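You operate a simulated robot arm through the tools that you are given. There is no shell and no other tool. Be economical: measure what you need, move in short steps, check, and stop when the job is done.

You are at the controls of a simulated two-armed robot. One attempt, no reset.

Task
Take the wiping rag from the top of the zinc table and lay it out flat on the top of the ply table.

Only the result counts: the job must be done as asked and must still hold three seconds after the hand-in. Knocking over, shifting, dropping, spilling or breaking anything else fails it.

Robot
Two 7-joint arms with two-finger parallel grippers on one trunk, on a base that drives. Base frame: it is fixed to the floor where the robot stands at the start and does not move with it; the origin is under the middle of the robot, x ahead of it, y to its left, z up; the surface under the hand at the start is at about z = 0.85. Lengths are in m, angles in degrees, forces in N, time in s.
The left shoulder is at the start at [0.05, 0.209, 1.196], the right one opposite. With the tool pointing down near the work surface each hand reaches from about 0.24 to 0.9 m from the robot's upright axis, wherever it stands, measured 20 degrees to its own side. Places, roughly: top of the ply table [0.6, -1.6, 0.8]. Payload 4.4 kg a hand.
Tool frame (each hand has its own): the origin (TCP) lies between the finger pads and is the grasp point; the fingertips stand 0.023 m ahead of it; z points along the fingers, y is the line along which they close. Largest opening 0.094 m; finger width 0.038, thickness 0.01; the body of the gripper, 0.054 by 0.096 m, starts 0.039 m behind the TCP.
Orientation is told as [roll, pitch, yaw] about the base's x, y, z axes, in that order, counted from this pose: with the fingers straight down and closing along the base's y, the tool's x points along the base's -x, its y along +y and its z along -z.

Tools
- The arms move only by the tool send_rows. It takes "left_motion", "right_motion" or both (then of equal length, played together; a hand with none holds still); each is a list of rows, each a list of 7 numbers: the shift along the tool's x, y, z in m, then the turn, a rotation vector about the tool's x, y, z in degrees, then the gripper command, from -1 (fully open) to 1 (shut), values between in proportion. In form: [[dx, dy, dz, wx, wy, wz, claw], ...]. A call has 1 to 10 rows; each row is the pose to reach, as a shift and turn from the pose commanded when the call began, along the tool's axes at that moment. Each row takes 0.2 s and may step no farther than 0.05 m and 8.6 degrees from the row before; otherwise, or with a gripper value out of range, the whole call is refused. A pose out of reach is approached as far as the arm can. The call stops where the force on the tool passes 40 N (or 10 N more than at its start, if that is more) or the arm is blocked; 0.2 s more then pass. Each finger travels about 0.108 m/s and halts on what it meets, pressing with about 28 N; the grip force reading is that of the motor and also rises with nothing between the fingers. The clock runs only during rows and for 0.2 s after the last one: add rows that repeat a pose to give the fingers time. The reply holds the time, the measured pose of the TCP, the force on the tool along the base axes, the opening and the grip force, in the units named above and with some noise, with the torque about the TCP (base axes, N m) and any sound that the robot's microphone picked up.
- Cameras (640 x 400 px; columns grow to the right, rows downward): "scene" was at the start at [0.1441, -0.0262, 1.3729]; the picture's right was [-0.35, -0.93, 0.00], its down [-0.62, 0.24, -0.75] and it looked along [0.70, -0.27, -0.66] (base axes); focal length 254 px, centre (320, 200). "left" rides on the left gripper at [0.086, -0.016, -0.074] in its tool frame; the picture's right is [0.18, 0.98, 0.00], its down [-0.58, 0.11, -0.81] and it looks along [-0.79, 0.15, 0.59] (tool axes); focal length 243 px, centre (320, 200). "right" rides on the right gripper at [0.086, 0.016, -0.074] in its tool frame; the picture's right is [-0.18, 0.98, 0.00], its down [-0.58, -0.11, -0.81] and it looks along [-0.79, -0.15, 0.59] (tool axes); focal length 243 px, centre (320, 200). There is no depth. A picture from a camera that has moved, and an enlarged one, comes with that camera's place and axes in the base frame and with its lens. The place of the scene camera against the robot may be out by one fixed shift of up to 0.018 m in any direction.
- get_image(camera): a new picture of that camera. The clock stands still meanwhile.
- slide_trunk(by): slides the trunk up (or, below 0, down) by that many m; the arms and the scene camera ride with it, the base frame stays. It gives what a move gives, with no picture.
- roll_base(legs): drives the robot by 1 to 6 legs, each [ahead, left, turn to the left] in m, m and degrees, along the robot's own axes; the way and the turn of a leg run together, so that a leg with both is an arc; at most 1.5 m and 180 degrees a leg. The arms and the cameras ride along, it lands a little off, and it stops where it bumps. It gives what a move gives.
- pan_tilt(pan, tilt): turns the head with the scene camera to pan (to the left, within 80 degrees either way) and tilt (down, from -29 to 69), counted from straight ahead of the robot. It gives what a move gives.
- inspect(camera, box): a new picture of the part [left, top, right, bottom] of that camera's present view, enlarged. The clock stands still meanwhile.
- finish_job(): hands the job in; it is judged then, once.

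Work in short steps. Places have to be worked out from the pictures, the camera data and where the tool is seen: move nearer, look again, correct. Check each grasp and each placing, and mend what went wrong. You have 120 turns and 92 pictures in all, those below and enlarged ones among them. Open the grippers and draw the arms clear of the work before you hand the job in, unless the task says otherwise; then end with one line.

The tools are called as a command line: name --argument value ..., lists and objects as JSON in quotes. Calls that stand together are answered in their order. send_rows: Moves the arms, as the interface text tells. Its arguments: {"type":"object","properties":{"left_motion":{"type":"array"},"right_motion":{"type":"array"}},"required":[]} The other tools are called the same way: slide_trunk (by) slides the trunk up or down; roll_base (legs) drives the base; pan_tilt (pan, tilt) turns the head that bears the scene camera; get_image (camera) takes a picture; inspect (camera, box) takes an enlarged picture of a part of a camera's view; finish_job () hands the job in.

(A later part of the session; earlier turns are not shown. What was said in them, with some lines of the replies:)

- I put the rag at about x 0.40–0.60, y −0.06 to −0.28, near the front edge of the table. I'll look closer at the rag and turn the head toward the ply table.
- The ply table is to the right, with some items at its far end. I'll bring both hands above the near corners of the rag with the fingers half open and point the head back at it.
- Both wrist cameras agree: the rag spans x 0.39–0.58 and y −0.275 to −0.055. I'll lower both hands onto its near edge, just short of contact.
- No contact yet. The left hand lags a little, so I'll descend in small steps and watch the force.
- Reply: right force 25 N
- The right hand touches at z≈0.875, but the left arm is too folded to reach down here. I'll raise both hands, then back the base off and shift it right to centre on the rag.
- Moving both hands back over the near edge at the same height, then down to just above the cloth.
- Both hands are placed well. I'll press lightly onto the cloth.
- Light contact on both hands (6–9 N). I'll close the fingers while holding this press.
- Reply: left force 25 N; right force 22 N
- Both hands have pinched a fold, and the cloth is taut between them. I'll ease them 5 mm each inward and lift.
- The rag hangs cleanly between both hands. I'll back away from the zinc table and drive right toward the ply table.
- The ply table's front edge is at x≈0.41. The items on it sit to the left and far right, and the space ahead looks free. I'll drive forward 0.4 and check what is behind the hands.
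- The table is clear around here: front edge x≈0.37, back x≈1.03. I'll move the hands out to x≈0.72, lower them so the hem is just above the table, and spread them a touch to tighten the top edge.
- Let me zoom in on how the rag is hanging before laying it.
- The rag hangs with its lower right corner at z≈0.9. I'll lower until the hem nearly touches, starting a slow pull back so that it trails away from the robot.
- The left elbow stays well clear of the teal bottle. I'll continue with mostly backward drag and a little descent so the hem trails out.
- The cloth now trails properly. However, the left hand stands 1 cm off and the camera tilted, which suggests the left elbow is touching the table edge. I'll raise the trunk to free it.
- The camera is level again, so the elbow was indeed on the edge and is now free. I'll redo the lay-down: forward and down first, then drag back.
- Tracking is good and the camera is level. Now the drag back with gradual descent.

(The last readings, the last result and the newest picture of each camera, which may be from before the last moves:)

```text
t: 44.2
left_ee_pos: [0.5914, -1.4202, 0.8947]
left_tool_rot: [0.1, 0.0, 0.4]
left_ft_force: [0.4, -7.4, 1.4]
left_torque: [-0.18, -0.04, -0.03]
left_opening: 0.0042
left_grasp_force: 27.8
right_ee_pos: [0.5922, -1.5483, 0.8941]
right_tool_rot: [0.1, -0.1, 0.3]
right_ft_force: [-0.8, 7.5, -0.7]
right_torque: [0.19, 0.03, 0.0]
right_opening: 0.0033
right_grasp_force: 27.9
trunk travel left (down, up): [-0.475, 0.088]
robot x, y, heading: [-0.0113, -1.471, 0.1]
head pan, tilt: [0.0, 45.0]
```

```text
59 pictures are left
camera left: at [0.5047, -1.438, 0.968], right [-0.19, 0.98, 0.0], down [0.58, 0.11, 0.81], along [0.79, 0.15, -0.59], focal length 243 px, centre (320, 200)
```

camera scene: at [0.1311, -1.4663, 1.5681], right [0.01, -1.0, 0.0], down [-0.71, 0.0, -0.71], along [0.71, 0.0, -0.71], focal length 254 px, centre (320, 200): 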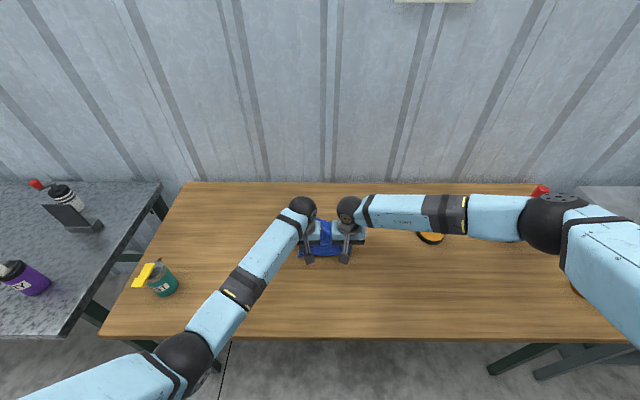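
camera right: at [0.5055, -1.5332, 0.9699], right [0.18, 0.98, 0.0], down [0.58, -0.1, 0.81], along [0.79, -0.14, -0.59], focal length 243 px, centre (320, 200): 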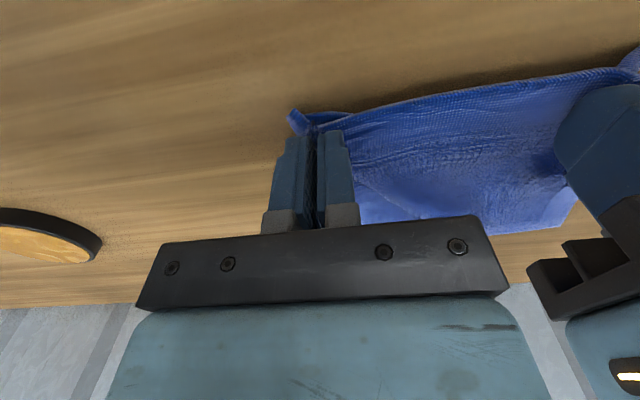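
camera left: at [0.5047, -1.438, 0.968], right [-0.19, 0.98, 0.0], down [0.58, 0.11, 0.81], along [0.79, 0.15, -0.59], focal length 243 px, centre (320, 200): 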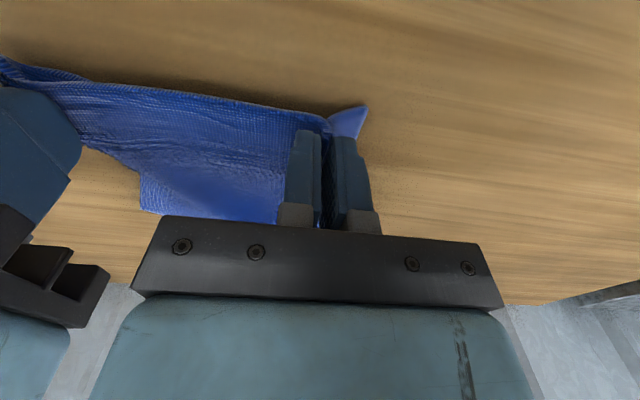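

The cloth is trailing away nicely. Continue back and down to just above the table.

send_rows --left_motion '[[0.012, 0, 0.008, 0, 0, 0, 1], [0.024, 0, 0.016, 0, 0, 0, 1], [0.036, 0, 0.024, 0, 0, 0, 1], [0.048, 0, 0.032, 0, 0, 0, 1], [0.06, 0, 0.04, 0, 0, 0, 1], [0.07, 0, 0.048, 0, 0, 0, 1], [0.08, 0, 0.054, 0, 0, 0, 1], [0.09, 0, 0.058, 0, 0, 0, 1], [0.1, 0, 0.06, 0, 0, 0, 1]]' --right_motion '[[0.012, 0, 0.008, 0, 0, 0, 1], [0.024, 0, 0.016, 0, 0, 0, 1], [0.036, 0, 0.024, 0, 0, 0, 1], [0.048, 0, 0.032, 0, 0, 0, 1], [0.06, 0, 0.04, 0, 0, 0, 1], [0.07, 0, 0.048, 0, 0, 0, 1], [0.08, 0, 0.054, 0, 0, 0, 1], [0.09, 0, 0.058, 0, 0, 0, 1], [0.1, 0, 0.06, 0, 0, 0, 1]]'

get_image --camera "right"

get_image --camera "left"

get_image --camera "scene"

```text
t: 45.0
left_ee_pos: [0.5559, -1.422, 0.8759]
left_tool_rot: [-0.1, -0.9, 0.4]
left_ft_force: [-4.5, -1.2, 14.5]
left_torque: [0.04, 0.1, 0.0]
left_opening: 0.0048
left_grasp_force: 28.3
right_ee_pos: [0.5607, -1.547, 0.8793]
right_tool_rot: [0.3, -1.0, 0.4]
right_ft_force: [-6.6, -1.3, 23.4]
right_torque: [0.03, -0.13, 0.02]
right_opening: 0.0031
right_grasp_force: 28.1
trunk travel left (down, up): [-0.475, 0.088]
robot x, y, heading: [-0.0166, -1.4697, 0.3]
head pan, tilt: [0.0, 45.0]
stopped in row 4 (right hand): the force on the tool passed its limit at 45 N (the readings are from after the stop); the commanded pose is now the measured one
```

```text
58 pictures are left
camera right: at [0.4722, -1.5316, 0.9522], right [0.18, 0.98, 0.01], down [0.57, -0.11, 0.81], along [0.8, -0.14, -0.58], focal length 243 px, centre (320, 200)
```

right: 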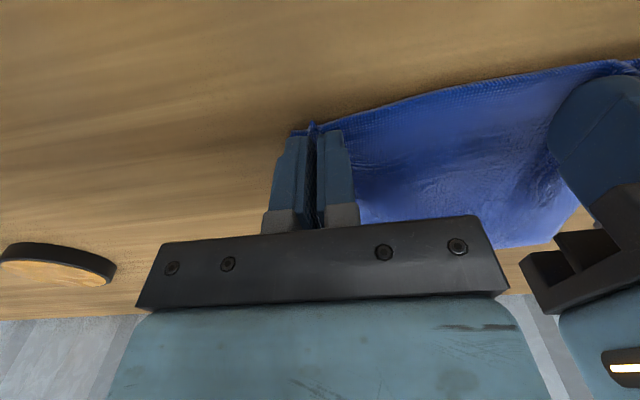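

```text
57 pictures are left
camera left: at [0.4684, -1.4392, 0.949], right [-0.19, 0.98, -0.01], down [0.57, 0.12, 0.81], along [0.8, 0.15, -0.58], focal length 243 px, centre (320, 200)
```

left: 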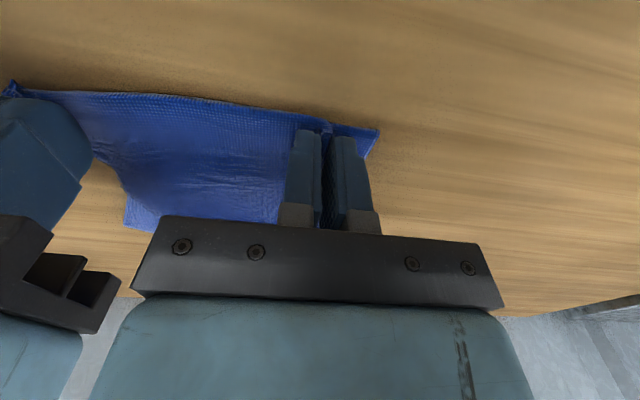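

```text
56 pictures are left
camera scene: at [0.1279, -1.4663, 1.5689], right [0.01, -1.0, 0.0], down [-0.7, 0.0, -0.71], along [0.71, 0.0, -0.7], focal length 254 px, centre (320, 200)
```

scene: 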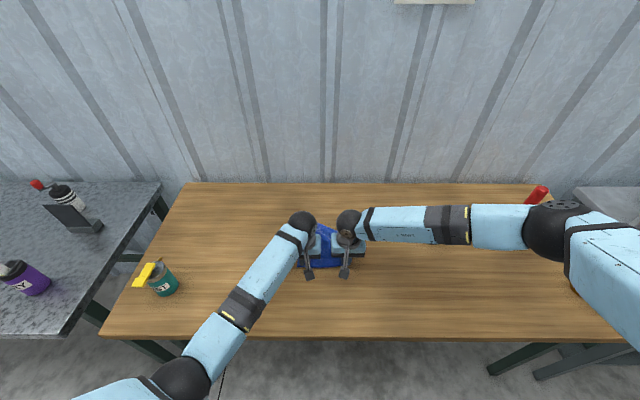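

The hands touched down at TCP z≈0.878, so this table top is at about 0.855. I'll ease up 7 mm and drag back 6 cm to pull the slack out of the far part.

send_rows --left_motion '[[0, 0, -0.007, 0, 0, 0, 1], [0.01, 0, -0.008, 0, 0, 0, 1], [0.02, 0, -0.008, 0, 0, 0, 1], [0.03, 0, -0.008, 0, 0, 0, 1], [0.04, 0, -0.008, 0, 0, 0, 1], [0.05, 0, -0.007, 0, 0, 0, 1], [0.06, 0, -0.006, 0, 0, 0, 1]]' --right_motion '[[0, 0, -0.005, 0, 0, 0, 1], [0.012, 0, -0.006, 0, 0, 0, 1], [0.024, 0, -0.006, 0, 0, 0, 1], [0.035, 0, -0.006, 0, 0, 0, 1], [0.045, 0, -0.006, 0, 0, 0, 1], [0.055, 0, -0.005, 0, 0, 0, 1], [0.065, 0, -0.004, 0, 0, 0, 1]]'

get_image --camera "right"

get_image --camera "left"

inspect --camera "scene" --box '[250, 190, 410, 310]'

```text
t: 46.6
left_ee_pos: [0.497, -1.4205, 0.8784]
left_tool_rot: [-0.1, -0.4, 0.3]
left_ft_force: [0.2, -4.8, 1.2]
left_torque: [-0.07, 0.01, -0.03]
left_opening: 0.0046
left_grasp_force: 27.9
right_ee_pos: [0.4969, -1.547, 0.8789]
right_tool_rot: [0.3, -0.9, 0.3]
right_ft_force: [5.7, 4.2, 16.8]
right_torque: [0.16, -0.32, 0.03]
right_opening: 0.0032
right_grasp_force: 27.9
trunk travel left (down, up): [-0.475, 0.088]
robot x, y, heading: [-0.0144, -1.4714, 0.4]
head pan, tilt: [0.0, 45.0]
```

```text
55 pictures are left
camera right: at [0.4087, -1.5328, 0.9527], right [0.18, 0.98, 0.01], down [0.57, -0.11, 0.81], along [0.8, -0.14, -0.58], focal length 243 px, centre (320, 200)
```

right: 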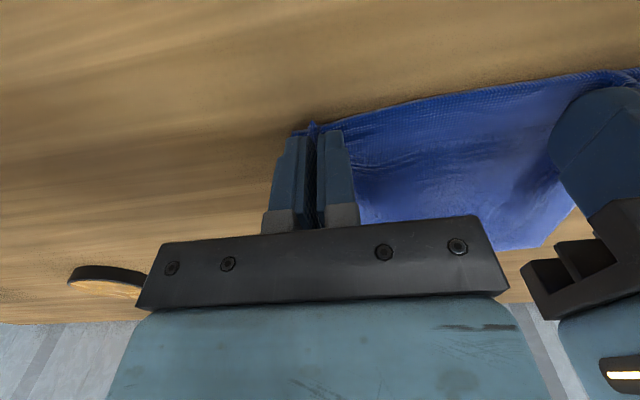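

```text
54 pictures are left
camera left: at [0.4094, -1.4391, 0.9511], right [-0.19, 0.98, 0.0], down [0.57, 0.12, 0.81], along [0.8, 0.15, -0.58], focal length 243 px, centre (320, 200)
```

left: 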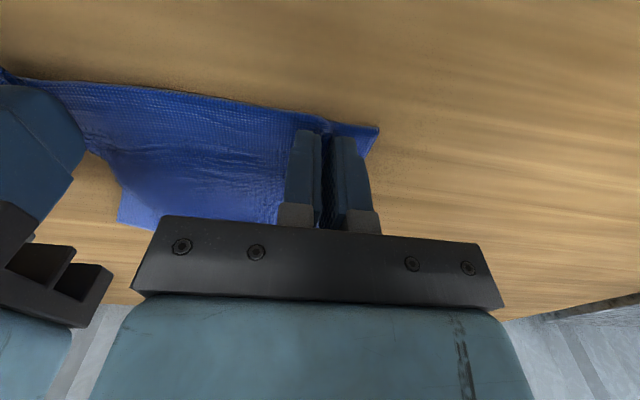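

```text
3.33 times, centred on (330, 250) of scene
camera zoom: at [0.1301, -1.4659, 1.5684], right [0.01, -1.0, 0.0], down [-0.71, 0.0, -0.71], along [0.71, 0.0, -0.71], focal length 846 px, centre (287, 33)
```

zoom: 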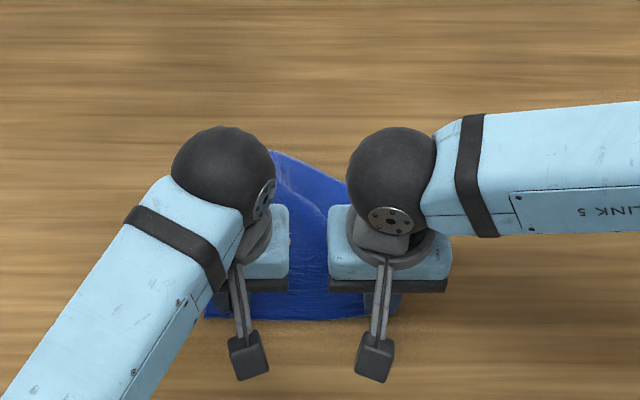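

The far right corner appears tucked under. I'll release gently (opening with light contact helps smooth the pinched folds), lift off, and take a full look.

send_rows --left_motion '[[0, 0, 0.001, 0, 0, 0, 0.8], [0, 0, 0.001, 0, 0, 0, 0.6], [0, 0, 0.001, 0, 0, 0, 0.4], [0, 0, 0.0, 0, 0, 0, 0.3], [0, 0, -0.03, 0, 0, 0, 0.3], [0, 0, -0.07, 0, 0, 0, 0.3], [0, 0, -0.11, 0, 0, 0, 0.3], [0, 0.03, -0.14, 0, 0, 0, 0.3], [0, 0.07, -0.16, 0, 0, 0, 0.3], [0, 0.11, -0.17, 0, 0, 0, 0.3]]' --right_motion '[[0, 0, -0.001, 0, 0, 0, 0.8], [0, 0, -0.001, 0, 0, 0, 0.6], [0, 0, -0.001, 0, 0, 0, 0.4], [0, 0, -0.002, 0, 0, 0, 0.3], [0, 0, -0.03, 0, 0, 0, 0.3], [0, 0, -0.07, 0, 0, 0, 0.3], [0, 0, -0.11, 0, 0, 0, 0.3], [0, -0.03, -0.14, 0, 0, 0, 0.3], [0, -0.07, -0.16, 0, 0, 0, 0.3], [0, -0.11, -0.17, 0, 0, 0, 0.3]]'

get_image --camera "scene"

inspect --camera "scene" --box '[250, 190, 410, 310]'

```text
t: 48.9
left_ee_pos: [0.4951, -1.3107, 1.0476]
left_tool_rot: [-0.1, -0.5, 0.4]
left_ft_force: [-0.3, -0.5, 0.7]
left_torque: [-0.03, 0.0, -0.01]
left_opening: 0.0329
left_grasp_force: 0.1
right_ee_pos: [0.4952, -1.6584, 1.0494]
right_tool_rot: [0.2, -0.6, 0.4]
right_ft_force: [0.3, 0.3, -0.1]
right_torque: [0.03, -0.01, 0.01]
right_opening: 0.0331
right_grasp_force: 0.0
trunk travel left (down, up): [-0.475, 0.088]
robot x, y, heading: [-0.0158, -1.47, 0.3]
head pan, tilt: [0.0, 45.0]
```

```text
52 pictures are left
camera scene: at [0.1311, -1.466, 1.5681], right [0.01, -1.0, 0.0], down [-0.71, 0.0, -0.71], along [0.71, 0.0, -0.71], focal length 254 px, centre (320, 200)
```

scene: 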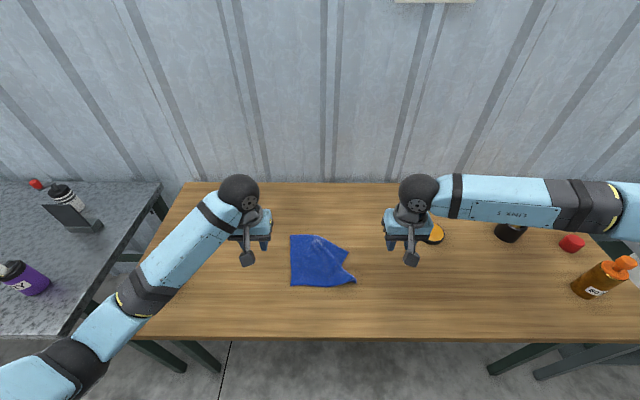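

```text
3.33 times, centred on (330, 250) of scene
camera zoom: at [0.1311, -1.466, 1.5681], right [0.01, -1.0, 0.0], down [-0.71, 0.0, -0.71], along [0.71, 0.0, -0.71], focal length 846 px, centre (287, 33)
```

zoom: 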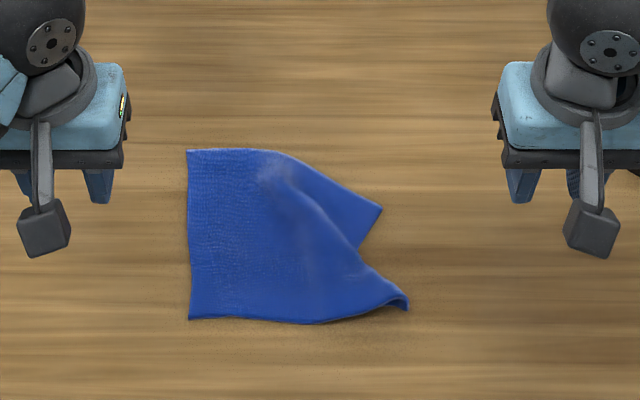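

A nearly flat result, but a pleat runs through the far right corner, whose tip sits at about (0.60, −1.56). I'll bring both hands down close with closed fingers, the left to hold the cloth and the right to slide that corner out.

send_rows --left_motion '[[-0.02, -0.022, 0.02, 0, 0, 0, 1], [-0.042, -0.045, 0.045, 0, 0, 0, 1], [-0.064, -0.067, 0.07, 0, 0, 0, 1], [-0.085, -0.089, 0.1, 0, 0, 0, 1], [-0.085, -0.089, 0.13, 0, 0, 0, 1], [-0.085, -0.089, 0.145, 0, 0, 0, 1], [-0.085, -0.089, 0.145, 0, 0, 0, 1]]' --right_motion '[[-0.026, 0.031, 0.02, 0, 0, 0, 1], [-0.052, 0.062, 0.045, 0, 0, 0, 1], [-0.078, 0.093, 0.07, 0, 0, 0, 1], [-0.104, 0.123, 0.1, 0, 0, 0, 1], [-0.104, 0.123, 0.13, 0, 0, 0, 1], [-0.104, 0.123, 0.145, 0, 0, 0, 1], [-0.104, 0.123, 0.145, 0, 0, 0, 1]]'

get_image --camera "right"

get_image --camera "left"

```text
t: 50.5
left_ee_pos: [0.582, -1.4004, 0.903]
left_tool_rot: [-0.1, -0.5, 0.5]
left_ft_force: [-0.5, 0.1, -0.2]
left_torque: [-0.02, 0.0, -0.04]
left_opening: 0.0
left_grasp_force: 28.0
right_ee_pos: [0.5991, -1.5351, 0.9043]
right_tool_rot: [0.3, -0.6, 0.3]
right_ft_force: [-0.1, 0.3, 0.0]
right_torque: [-0.01, 0.03, 0.01]
right_opening: 0.0
right_grasp_force: 27.8
trunk travel left (down, up): [-0.475, 0.088]
robot x, y, heading: [-0.0136, -1.4709, 0.2]
head pan, tilt: [0.0, 45.0]
```

```text
50 pictures are left
camera right: at [0.5119, -1.5191, 0.9773], right [0.18, 0.98, 0.01], down [0.57, -0.11, 0.81], along [0.8, -0.14, -0.58], focal length 243 px, centre (320, 200)
```

right: 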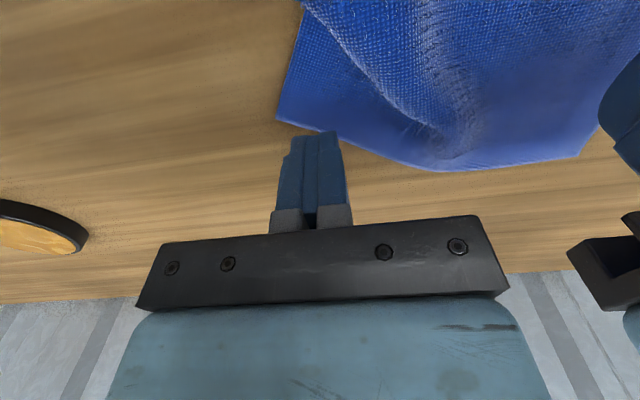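

```text
49 pictures are left
camera left: at [0.495, -1.4181, 0.9759], right [-0.19, 0.98, 0.0], down [0.57, 0.12, 0.81], along [0.8, 0.15, -0.58], focal length 243 px, centre (320, 200)
```

left: 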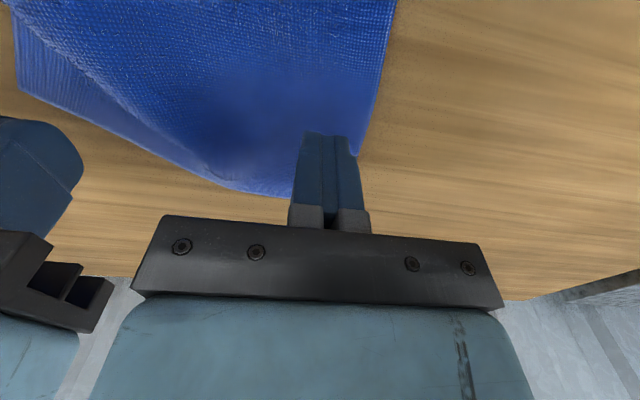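

The corner tip is confirmed at (0.594, −1.558), with the right finger well on the exposed flap. Lowering both hands to press lightly.

send_rows --left_motion '[[0.02, -0.01, 0.01, 0, 0, 0, 1], [0.02, -0.01, 0.02, 0, 0, 0, 1], [0.02, -0.01, 0.026, 0, 0, 0, 1], [0.02, -0.01, 0.028, 0, 0, 0, 1]]' --right_motion '[[0.003, 0, 0.01, 0, 0, 0, 1], [0.003, 0, 0.02, 0, 0, 0, 1], [0.003, 0, 0.026, 0, 0, 0, 1], [0.003, 0, 0.028, 0, 0, 0, 1]]'

```text
t: 51.5
left_ee_pos: [0.5612, -1.4093, 0.8774]
left_tool_rot: [-0.1, -0.6, 0.4]
left_ft_force: [-0.4, 0.0, 5.1]
left_torque: [0.05, 0.0, 0.01]
left_opening: 0.0001
left_grasp_force: 28.1
right_ee_pos: [0.5965, -1.5341, 0.8782]
right_tool_rot: [0.3, -0.8, 0.4]
right_ft_force: [0.7, 0.1, 5.0]
right_torque: [0.0, 0.03, 0.01]
right_opening: 0.0
right_grasp_force: 27.9
trunk travel left (down, up): [-0.475, 0.088]
robot x, y, heading: [-0.0163, -1.4692, 0.4]
head pan, tilt: [0.0, 45.0]
```

About 5 N of press on each. Now slide the right hand away and outward to pull the corner to its place, the left holding.

send_rows --left_motion '[[0, 0, 0.001, 0, 0, 0, 1], [0, 0, 0.001, 0, 0, 0, 1], [0, 0, 0.001, 0, 0, 0, 1], [0, 0, 0.001, 0, 0, 0, 1], [0, 0, 0.001, 0, 0, 0, 1], [0, 0, 0.001, 0, 0, 0, 1]]' --right_motion '[[0, 0, 0.001, 0, 0, 0, 1], [-0.012, -0.005, 0.001, 0, 0, 0, 1], [-0.026, -0.01, 0.001, 0, 0, 0, 1], [-0.04, -0.015, 0.001, 0, 0, 0, 1], [-0.054, -0.02, 0.001, 0, 0, 0, 1], [-0.066, -0.024, 0.001, 0, 0, 0, 1]]'

get_image --camera "right"

inspect --camera "scene" --box '[250, 190, 410, 310]'

```text
t: 52.9
left_ee_pos: [0.5601, -1.4095, 0.8758]
left_tool_rot: [-0.3, -0.5, 0.3]
left_ft_force: [3.4, 0.6, 12.7]
left_torque: [0.05, -0.04, 0.0]
left_opening: 0.0001
left_grasp_force: 27.9
right_ee_pos: [0.6646, -1.5569, 0.8769]
right_tool_rot: [0.2, -0.7, 0.4]
right_ft_force: [-2.3, 0.9, 7.5]
right_torque: [0.01, 0.11, -0.02]
right_opening: 0.0002
right_grasp_force: 27.6
trunk travel left (down, up): [-0.475, 0.088]
robot x, y, heading: [-0.0125, -1.4698, 0.3]
head pan, tilt: [0.0, 45.0]
```

```text
48 pictures are left
camera right: at [0.576, -1.5428, 0.9501], right [0.18, 0.98, 0.01], down [0.57, -0.11, 0.81], along [0.8, -0.14, -0.58], focal length 243 px, centre (320, 200)
```

right: 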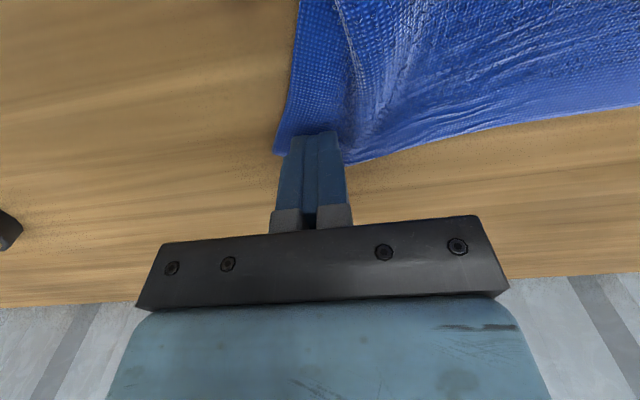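

```text
3.33 times, centred on (330, 250) of scene
camera zoom: at [0.1294, -1.4659, 1.5684], right [0.01, -1.0, 0.0], down [-0.71, 0.0, -0.71], along [0.71, 0.0, -0.71], focal length 846 px, centre (287, 33)
```

zoom: 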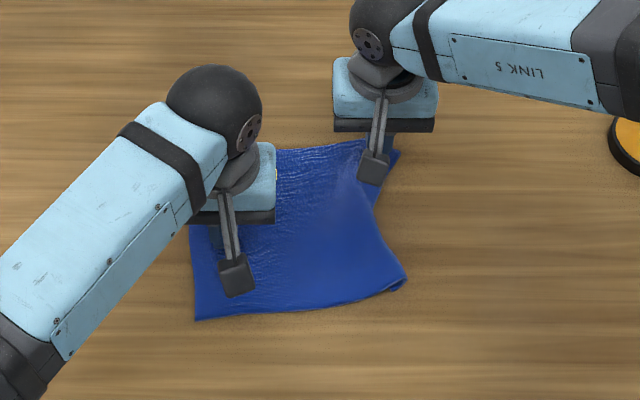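

The drag worked very well and the pleat has mostly opened. A little more pull, mainly outward, then lift the right hand clear and look.

send_rows --left_motion '[[0, 0, 0, 0, 0, 0, 1], [0, 0, 0, 0, 0, 0, 1], [0, 0, 0, 0, 0, 0, 1], [0, 0, -0.03, 0, 0, 0, 1], [0, 0.01, -0.07, 0, 0, 0, 1], [0, 0.05, -0.1, 0, 0, 0, 1], [0, 0.09, -0.12, 0, 0, 0, 1], [0, 0.12, -0.13, 0, 0, 0, 1]]' --right_motion '[[-0.002, -0.008, 0, 0, 0, 0, 1], [-0.006, -0.016, 0, 0, 0, 0, 1], [-0.008, -0.022, 0, 0, 0, 0, 1], [-0.008, -0.022, -0.03, 0, 0, 0, 1], [-0.008, -0.03, -0.07, 0, 0, 0, 1], [0.02, -0.06, -0.1, 0, 0, 0, 1], [0.05, -0.09, -0.12, 0, 0, 0, 1], [0.08, -0.11, -0.13, 0, 0, 0, 1]]'

inspect --camera "scene" --box '[250, 190, 410, 310]'

get_image --camera "right"

```text
refused: row 6 steps farther than a row can; nothing moved
```

```text
3.33 times, centred on (330, 250) of scene
camera zoom: at [0.1294, -1.4659, 1.5684], right [0.01, -1.0, 0.0], down [-0.71, 0.0, -0.71], along [0.71, 0.0, -0.71], focal length 846 px, centre (287, 33)
```

zoom: 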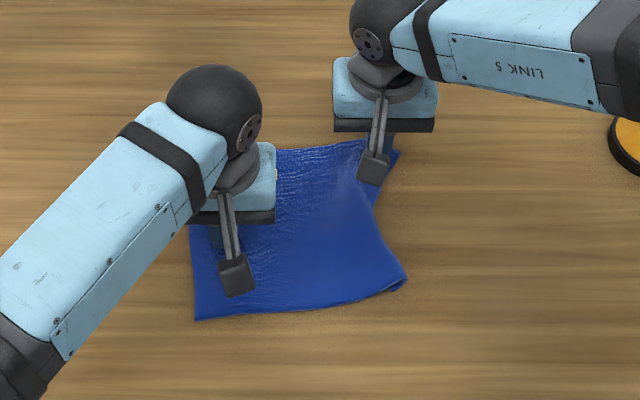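

```text
45 pictures are left
camera right: at [0.576, -1.5428, 0.9501], right [0.18, 0.98, 0.01], down [0.57, -0.11, 0.81], along [0.8, -0.14, -0.58], focal length 243 px, centre (320, 200)
```

right: 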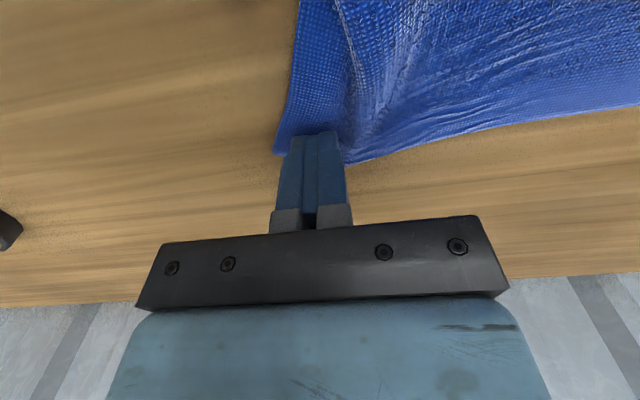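

That call was refused over a step size. Resending it with smaller steps.

send_rows --left_motion '[[0, 0, 0, 0, 0, 0, 1], [0, 0, 0, 0, 0, 0, 1], [0, 0, 0, 0, 0, 0, 1], [0, 0, -0.03, 0, 0, 0, 1], [0, 0.005, -0.07, 0, 0, 0, 1], [0, 0.03, -0.095, 0, 0, 0, 1], [0, 0.06, -0.12, 0, 0, 0, 1], [0, 0.1, -0.13, 0, 0, 0, 1]]' --right_motion '[[-0.002, -0.008, 0, 0, 0, 0, 1], [-0.006, -0.016, 0, 0, 0, 0, 1], [-0.008, -0.022, 0, 0, 0, 0, 1], [-0.008, -0.022, -0.03, 0, 0, 0, 1], [-0.008, -0.027, -0.07, 0, 0, 0, 1], [0.01, -0.05, -0.095, 0, 0, 0, 1], [0.03, -0.08, -0.12, 0, 0, 0, 1], [0.06, -0.11, -0.13, 0, 0, 0, 1]]'

inspect --camera "scene" --box '[250, 190, 410, 310]'

```text
t: 54.6
left_ee_pos: [0.5571, -1.3098, 1.0036]
left_tool_rot: [0.0, -0.5, 0.4]
left_ft_force: [0.2, 0.4, 0.6]
left_torque: [0.0, -0.02, -0.02]
left_opening: 0.0001
left_grasp_force: 28.1
right_ee_pos: [0.6001, -1.6687, 1.0075]
right_tool_rot: [0.2, -0.7, 0.4]
right_ft_force: [-0.1, -0.1, -0.1]
right_torque: [-0.01, 0.0, 0.0]
right_opening: 0.0
right_grasp_force: 28.0
trunk travel left (down, up): [-0.475, 0.088]
robot x, y, heading: [-0.0123, -1.4708, 0.5]
head pan, tilt: [0.0, 45.0]
```

```text
3.33 times, centred on (330, 250) of scene
camera zoom: at [0.1305, -1.4663, 1.5682], right [0.01, -1.0, 0.0], down [-0.71, 0.0, -0.71], along [0.71, 0.0, -0.71], focal length 846 px, centre (287, 33)
```

zoom: 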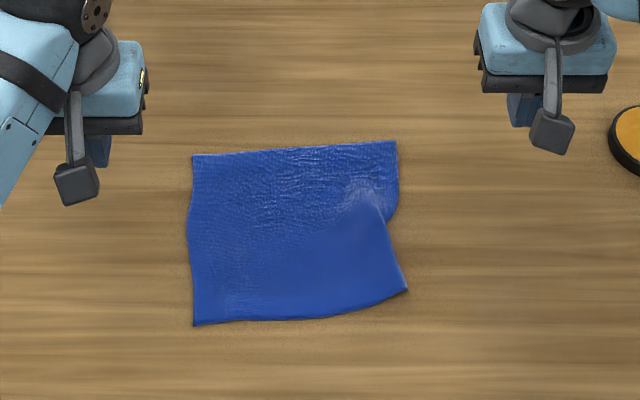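

Much flatter; only a small pleat remains at the right side, and the far right corner needs about 2 cm more. I'll repeat the hold and drag there.

send_rows --left_motion '[[0.007, -0.035, 0.02, 0, 0, 0, 1], [0.014, -0.068, 0.04, 0, 0, 0, 1], [0.021, -0.1, 0.06, 0, 0, 0, 1], [0.027, -0.13, 0.08, 0, 0, 0, 1], [0.027, -0.13, 0.105, 0, 0, 0, 1], [0.027, -0.13, 0.12, 0, 0, 0, 1], [0.027, -0.13, 0.126, 0, 0, 0, 1], [0.027, -0.13, 0.128, 0, 0, 0, 1]]' --right_motion '[[-0.011, 0.03, 0.02, 0, 0, 0, 1], [-0.022, 0.06, 0.04, 0, 0, 0, 1], [-0.033, 0.085, 0.06, 0, 0, 0, 1], [-0.043, 0.11, 0.08, 0, 0, 0, 1], [-0.043, 0.11, 0.105, 0, 0, 0, 1], [-0.043, 0.11, 0.12, 0, 0, 0, 1], [-0.043, 0.11, 0.128, 0, 0, 0, 1], [-0.043, 0.11, 0.13, 0, 0, 0, 1]]'

get_image --camera "right"

```text
t: 56.5
left_ee_pos: [0.5344, -1.4392, 0.8777]
left_tool_rot: [-0.2, -0.6, 0.4]
left_ft_force: [1.0, -0.1, 3.6]
left_torque: [0.02, 0.02, 0.01]
left_opening: 0.0
left_grasp_force: 28.0
right_ee_pos: [0.6468, -1.5587, 0.8768]
right_tool_rot: [0.4, -0.7, 0.4]
right_ft_force: [-0.4, -1.7, 3.7]
right_torque: [-0.01, 0.01, 0.01]
right_opening: 0.0
right_grasp_force: 28.2
trunk travel left (down, up): [-0.475, 0.088]
robot x, y, heading: [-0.0163, -1.472, 0.5]
head pan, tilt: [0.0, 45.0]
```

```text
43 pictures are left
camera right: at [0.5592, -1.5424, 0.9508], right [0.18, 0.98, 0.01], down [0.57, -0.11, 0.81], along [0.8, -0.14, -0.58], focal length 243 px, centre (320, 200)
```

right: 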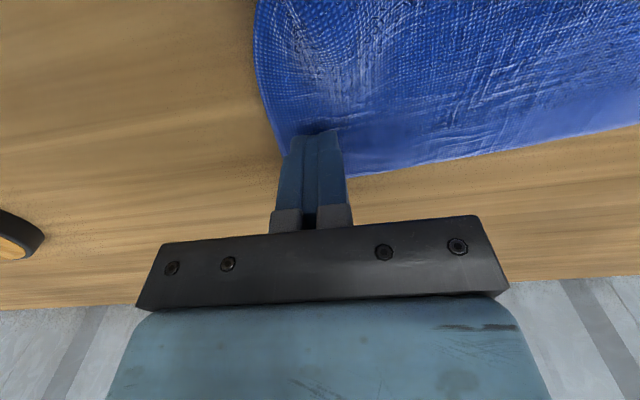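

Contact is good. I'll drag the right hand 2 cm away with slightly more press, then lift both hands off.

send_rows --left_motion '[[0, 0, 0.0015, 0, 0, 0, 1], [0, 0, 0.0015, 0, 0, 0, 1], [0, 0, 0.0015, 0, 0, 0, 1], [0, 0, 0.0015, 0, 0, 0, 1], [0, 0, -0.03, 0, 0, 0, 1], [0, 0.005, -0.07, 0, 0, 0, 1], [0, 0.03, -0.095, 0, 0, 0, 1], [0, 0.06, -0.12, 0, 0, 0, 1], [0, 0.1, -0.13, 0, 0, 0, 1]]' --right_motion '[[0, 0, 0.0015, 0, 0, 0, 1], [-0.008, -0.002, 0.0015, 0, 0, 0, 1], [-0.016, -0.003, 0.0015, 0, 0, 0, 1], [-0.022, -0.004, 0.0015, 0, 0, 0, 1], [-0.022, -0.004, -0.03, 0, 0, 0, 1], [-0.022, -0.009, -0.07, 0, 0, 0, 1], [-0.01, -0.03, -0.095, 0, 0, 0, 1], [0.01, -0.06, -0.12, 0, 0, 0, 1], [0.03, -0.095, -0.13, 0, 0, 0, 1]]'

inspect --camera "scene" --box '[250, 190, 410, 310]'

```text
t: 58.5
left_ee_pos: [0.5322, -1.3389, 1.0063]
left_tool_rot: [-0.1, -0.4, 0.3]
left_ft_force: [-0.5, 0.7, 0.6]
left_torque: [-0.01, -0.02, 0.02]
left_opening: 0.0
left_grasp_force: 27.4
right_ee_pos: [0.6151, -1.653, 1.0054]
right_tool_rot: [0.2, -0.6, 0.4]
right_ft_force: [-0.3, 0.1, -0.6]
right_torque: [0.0, 0.0, 0.0]
right_opening: 0.0
right_grasp_force: 28.3
trunk travel left (down, up): [-0.475, 0.088]
robot x, y, heading: [-0.0137, -1.4724, 0.4]
head pan, tilt: [0.0, 45.0]
```

```text
3.33 times, centred on (330, 250) of scene
camera zoom: at [0.1317, -1.4642, 1.568], right [0.01, -1.0, 0.0], down [-0.71, -0.01, -0.71], along [0.71, 0.0, -0.71], focal length 846 px, centre (287, 33)
```

zoom: 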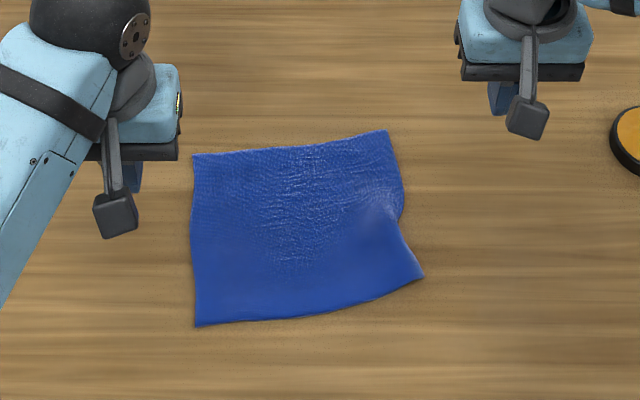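

Nearly perfect; there is a slight pinch left mid-way along the right edge. One more hold and outward drag there.

send_rows --left_motion '[[-0.02, -0.027, 0.02, 0, 0, 0, 1], [-0.04, -0.055, 0.045, 0, 0, 0, 1], [-0.058, -0.08, 0.08, 0, 0, 0, 1], [-0.058, -0.08, 0.11, 0, 0, 0, 1], [-0.058, -0.08, 0.124, 0, 0, 0, 1], [-0.058, -0.08, 0.13, 0, 0, 0, 1], [-0.058, -0.08, 0.13, 0, 0, 0, 1]]' --right_motion '[[0.003, 0.034, 0.02, 0, 0, 0, 1], [0.006, 0.07, 0.045, 0, 0, 0, 1], [0.01, 0.103, 0.08, 0, 0, 0, 1], [0.01, 0.103, 0.11, 0, 0, 0, 1], [0.01, 0.103, 0.124, 0, 0, 0, 1], [0.01, 0.103, 0.128, 0, 0, 0, 1], [0.01, 0.103, 0.128, 0, 0, 0, 1]]'

get_image --camera "right"

```text
t: 60.0
left_ee_pos: [0.5933, -1.4194, 0.8779]
left_tool_rot: [-0.2, -0.5, 0.5]
left_ft_force: [0.3, 0.6, 2.0]
left_torque: [-0.04, 0.03, -0.02]
left_opening: 0.0001
left_grasp_force: 27.6
right_ee_pos: [0.6057, -1.5515, 0.8765]
right_tool_rot: [0.3, -0.8, 0.4]
right_ft_force: [-0.7, -0.6, 4.6]
right_torque: [-0.04, 0.05, -0.01]
right_opening: 0.0
right_grasp_force: 28.2
trunk travel left (down, up): [-0.475, 0.088]
robot x, y, heading: [-0.0173, -1.4673, 0.2]
head pan, tilt: [0.0, 45.0]
```

```text
41 pictures are left
camera right: at [0.5186, -1.5362, 0.9507], right [0.18, 0.98, 0.01], down [0.57, -0.11, 0.81], along [0.8, -0.14, -0.58], focal length 243 px, centre (320, 200)
```

right: 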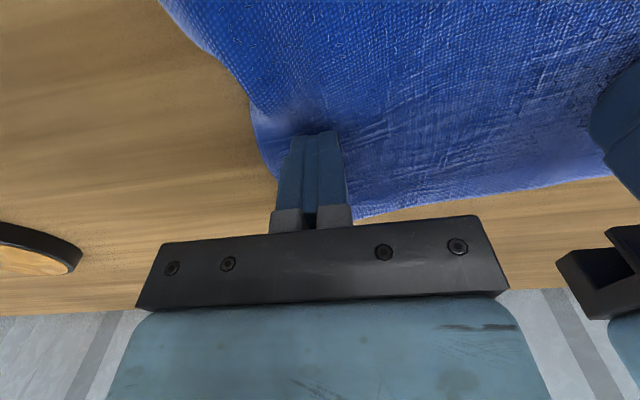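

The finger sits on the lobe just beyond the small remaining pinch. Drag it outward and away about 1.6 cm and lift.

send_rows --left_motion '[[0, 0, 0.0015, 0, 0, 0, 1], [0, 0, 0.0015, 0, 0, 0, 1], [0, 0, 0.0015, 0, 0, 0, 1], [0, 0, 0.0015, 0, 0, 0, 1], [0, 0, -0.03, 0, 0, 0, 1], [0, 0.005, -0.07, 0, 0, 0, 1], [0, 0.03, -0.095, 0, 0, 0, 1], [0, 0.06, -0.12, 0, 0, 0, 1], [0, 0.1, -0.13, 0, 0, 0, 1]]' --right_motion '[[0, 0, 0.0015, 0, 0, 0, 1], [-0.004, -0.005, 0.0015, 0, 0, 0, 1], [-0.008, -0.01, 0.0015, 0, 0, 0, 1], [-0.012, -0.014, 0.0015, 0, 0, 0, 1], [-0.012, -0.014, -0.03, 0, 0, 0, 1], [-0.012, -0.019, -0.07, 0, 0, 0, 1], [0, -0.04, -0.095, 0, 0, 0, 1], [0.02, -0.07, -0.12, 0, 0, 0, 1], [0.04, -0.105, -0.13, 0, 0, 0, 1]]'

inspect --camera "scene" --box '[250, 190, 410, 310]'

get_image --camera "right"

```text
t: 62.0
left_ee_pos: [0.5921, -1.3182, 1.0078]
left_tool_rot: [0.0, -0.6, 0.4]
left_ft_force: [0.1, 0.5, -1.1]
left_torque: [-0.01, 0.01, 0.02]
left_opening: 0.0
left_grasp_force: 27.9
right_ee_pos: [0.563, -1.6554, 1.008]
right_tool_rot: [0.3, -0.6, 0.4]
right_ft_force: [0.2, -0.8, -0.4]
right_torque: [-0.02, 0.0, -0.05]
right_opening: 0.0003
right_grasp_force: 28.2
trunk travel left (down, up): [-0.475, 0.088]
robot x, y, heading: [-0.0156, -1.4697, 0.7]
head pan, tilt: [0.0, 45.0]
```

```text
3.33 times, centred on (330, 250) of scene
camera zoom: at [0.131, -1.4663, 1.5681], right [0.01, -1.0, 0.0], down [-0.71, 0.0, -0.71], along [0.71, 0.0, -0.71], focal length 846 px, centre (287, 33)
```

zoom: 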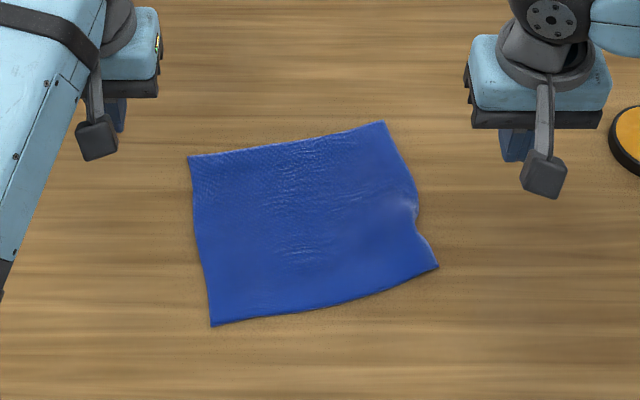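

```text
39 pictures are left
camera right: at [0.4766, -1.6401, 1.0807], right [0.18, 0.98, 0.01], down [0.57, -0.11, 0.81], along [0.8, -0.14, -0.58], focal length 243 px, centre (320, 200)
```

right: 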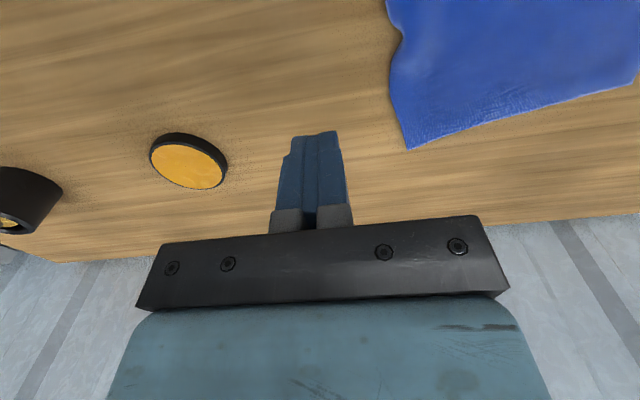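

The rag is now flat with all four corners out. I'll open the grippers, raise the arms, back away, and check the whole scene.

send_rows --left_motion '[[0, 0, -0.03, 0, 0, 0, -0.3], [0, 0, -0.06, 0, 0, 0, -1], [0, 0, -0.09, 0, 0, 0, -1], [0, 0, -0.1, 0, 0, 0, -1]]' --right_motion '[[0, 0, -0.03, 0, 0, 0, -0.3], [0, 0, -0.06, 0, 0, 0, -1], [0, 0, -0.09, 0, 0, 0, -1], [0, 0, -0.1, 0, 0, 0, -1]]'

roll_base --legs '[[-0.35, 0, 0]]'

get_image --camera "scene"

inspect --camera "scene" --box '[240, 110, 400, 210]'

```text
t: 63.0
left_ee_pos: [0.591, -1.3168, 1.1075]
left_tool_rot: [-0.3, -0.4, 0.4]
left_ft_force: [0.1, 0.2, -0.1]
left_torque: [0.0, 0.0, 0.02]
left_opening: 0.0942
left_grasp_force: 0.1
right_ee_pos: [0.5646, -1.6574, 1.1066]
right_tool_rot: [0.2, -0.6, 0.4]
right_ft_force: [0.4, 0.2, -0.3]
right_torque: [0.01, 0.0, 0.02]
right_opening: 0.0943
right_grasp_force: 0.1
trunk travel left (down, up): [-0.475, 0.088]
robot x, y, heading: [-0.0156, -1.4695, 0.4]
head pan, tilt: [0.0, 45.0]
```

```text
t: 65.3
left_ee_pos: [0.2422, -1.3194, 1.1072]
left_tool_rot: [-0.1, -0.4, 0.6]
left_ft_force: [-0.1, 0.4, -0.3]
left_torque: [0.0, 0.03, -0.03]
left_opening: 0.0939
left_grasp_force: 0.0
right_ee_pos: [0.2147, -1.6573, 1.1065]
right_tool_rot: [0.4, -0.6, 0.4]
right_ft_force: [-0.2, -0.5, 0.8]
right_torque: [-0.02, -0.01, 0.01]
right_opening: 0.0942
right_grasp_force: 0.1
trunk travel left (down, up): [-0.475, 0.088]
robot x, y, heading: [-0.3662, -1.4723, 0.4]
head pan, tilt: [0.0, 45.0]
```

```text
38 pictures are left
camera scene: at [-0.2166, -1.4685, 1.5679], right [0.01, -1.0, 0.0], down [-0.71, -0.01, -0.71], along [0.71, 0.01, -0.71], focal length 254 px, centre (320, 200)
```

scene: 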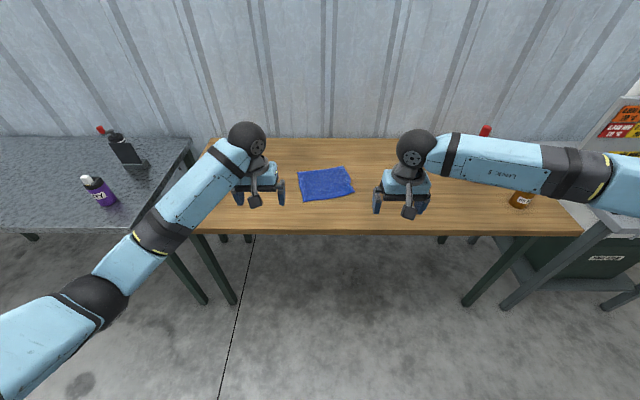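

```text
4.00 times, centred on (320, 160) of scene
camera zoom: at [-0.2166, -1.4685, 1.5679], right [0.01, -1.0, 0.0], down [-0.71, -0.01, -0.71], along [0.71, 0.01, -0.71], focal length 1016 px, centre (320, 360)
```

zoom: 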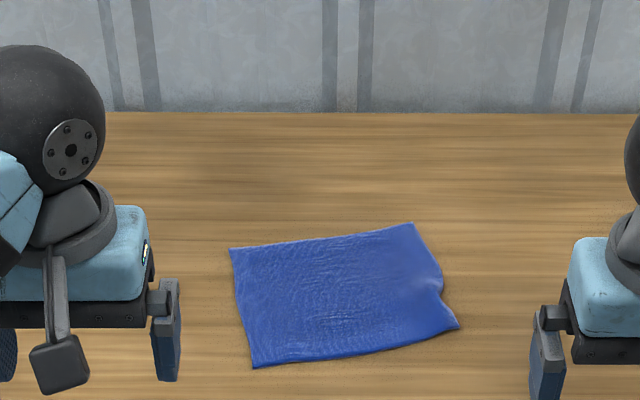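

The rag lies flat on the ply table, the neighbouring objects I can see stand as before, and the open hands are clear. Handing in.

finish_job

```text
The job is handed in.
```

The rag is laid out flat on the ply table; a slight pinch remains midway along its right edge. The left elbow briefly touched the ply table's front edge. I saw nothing moved or knocked over, but the robot's arms hid a few objects, including the teal bottle, in the last picture.
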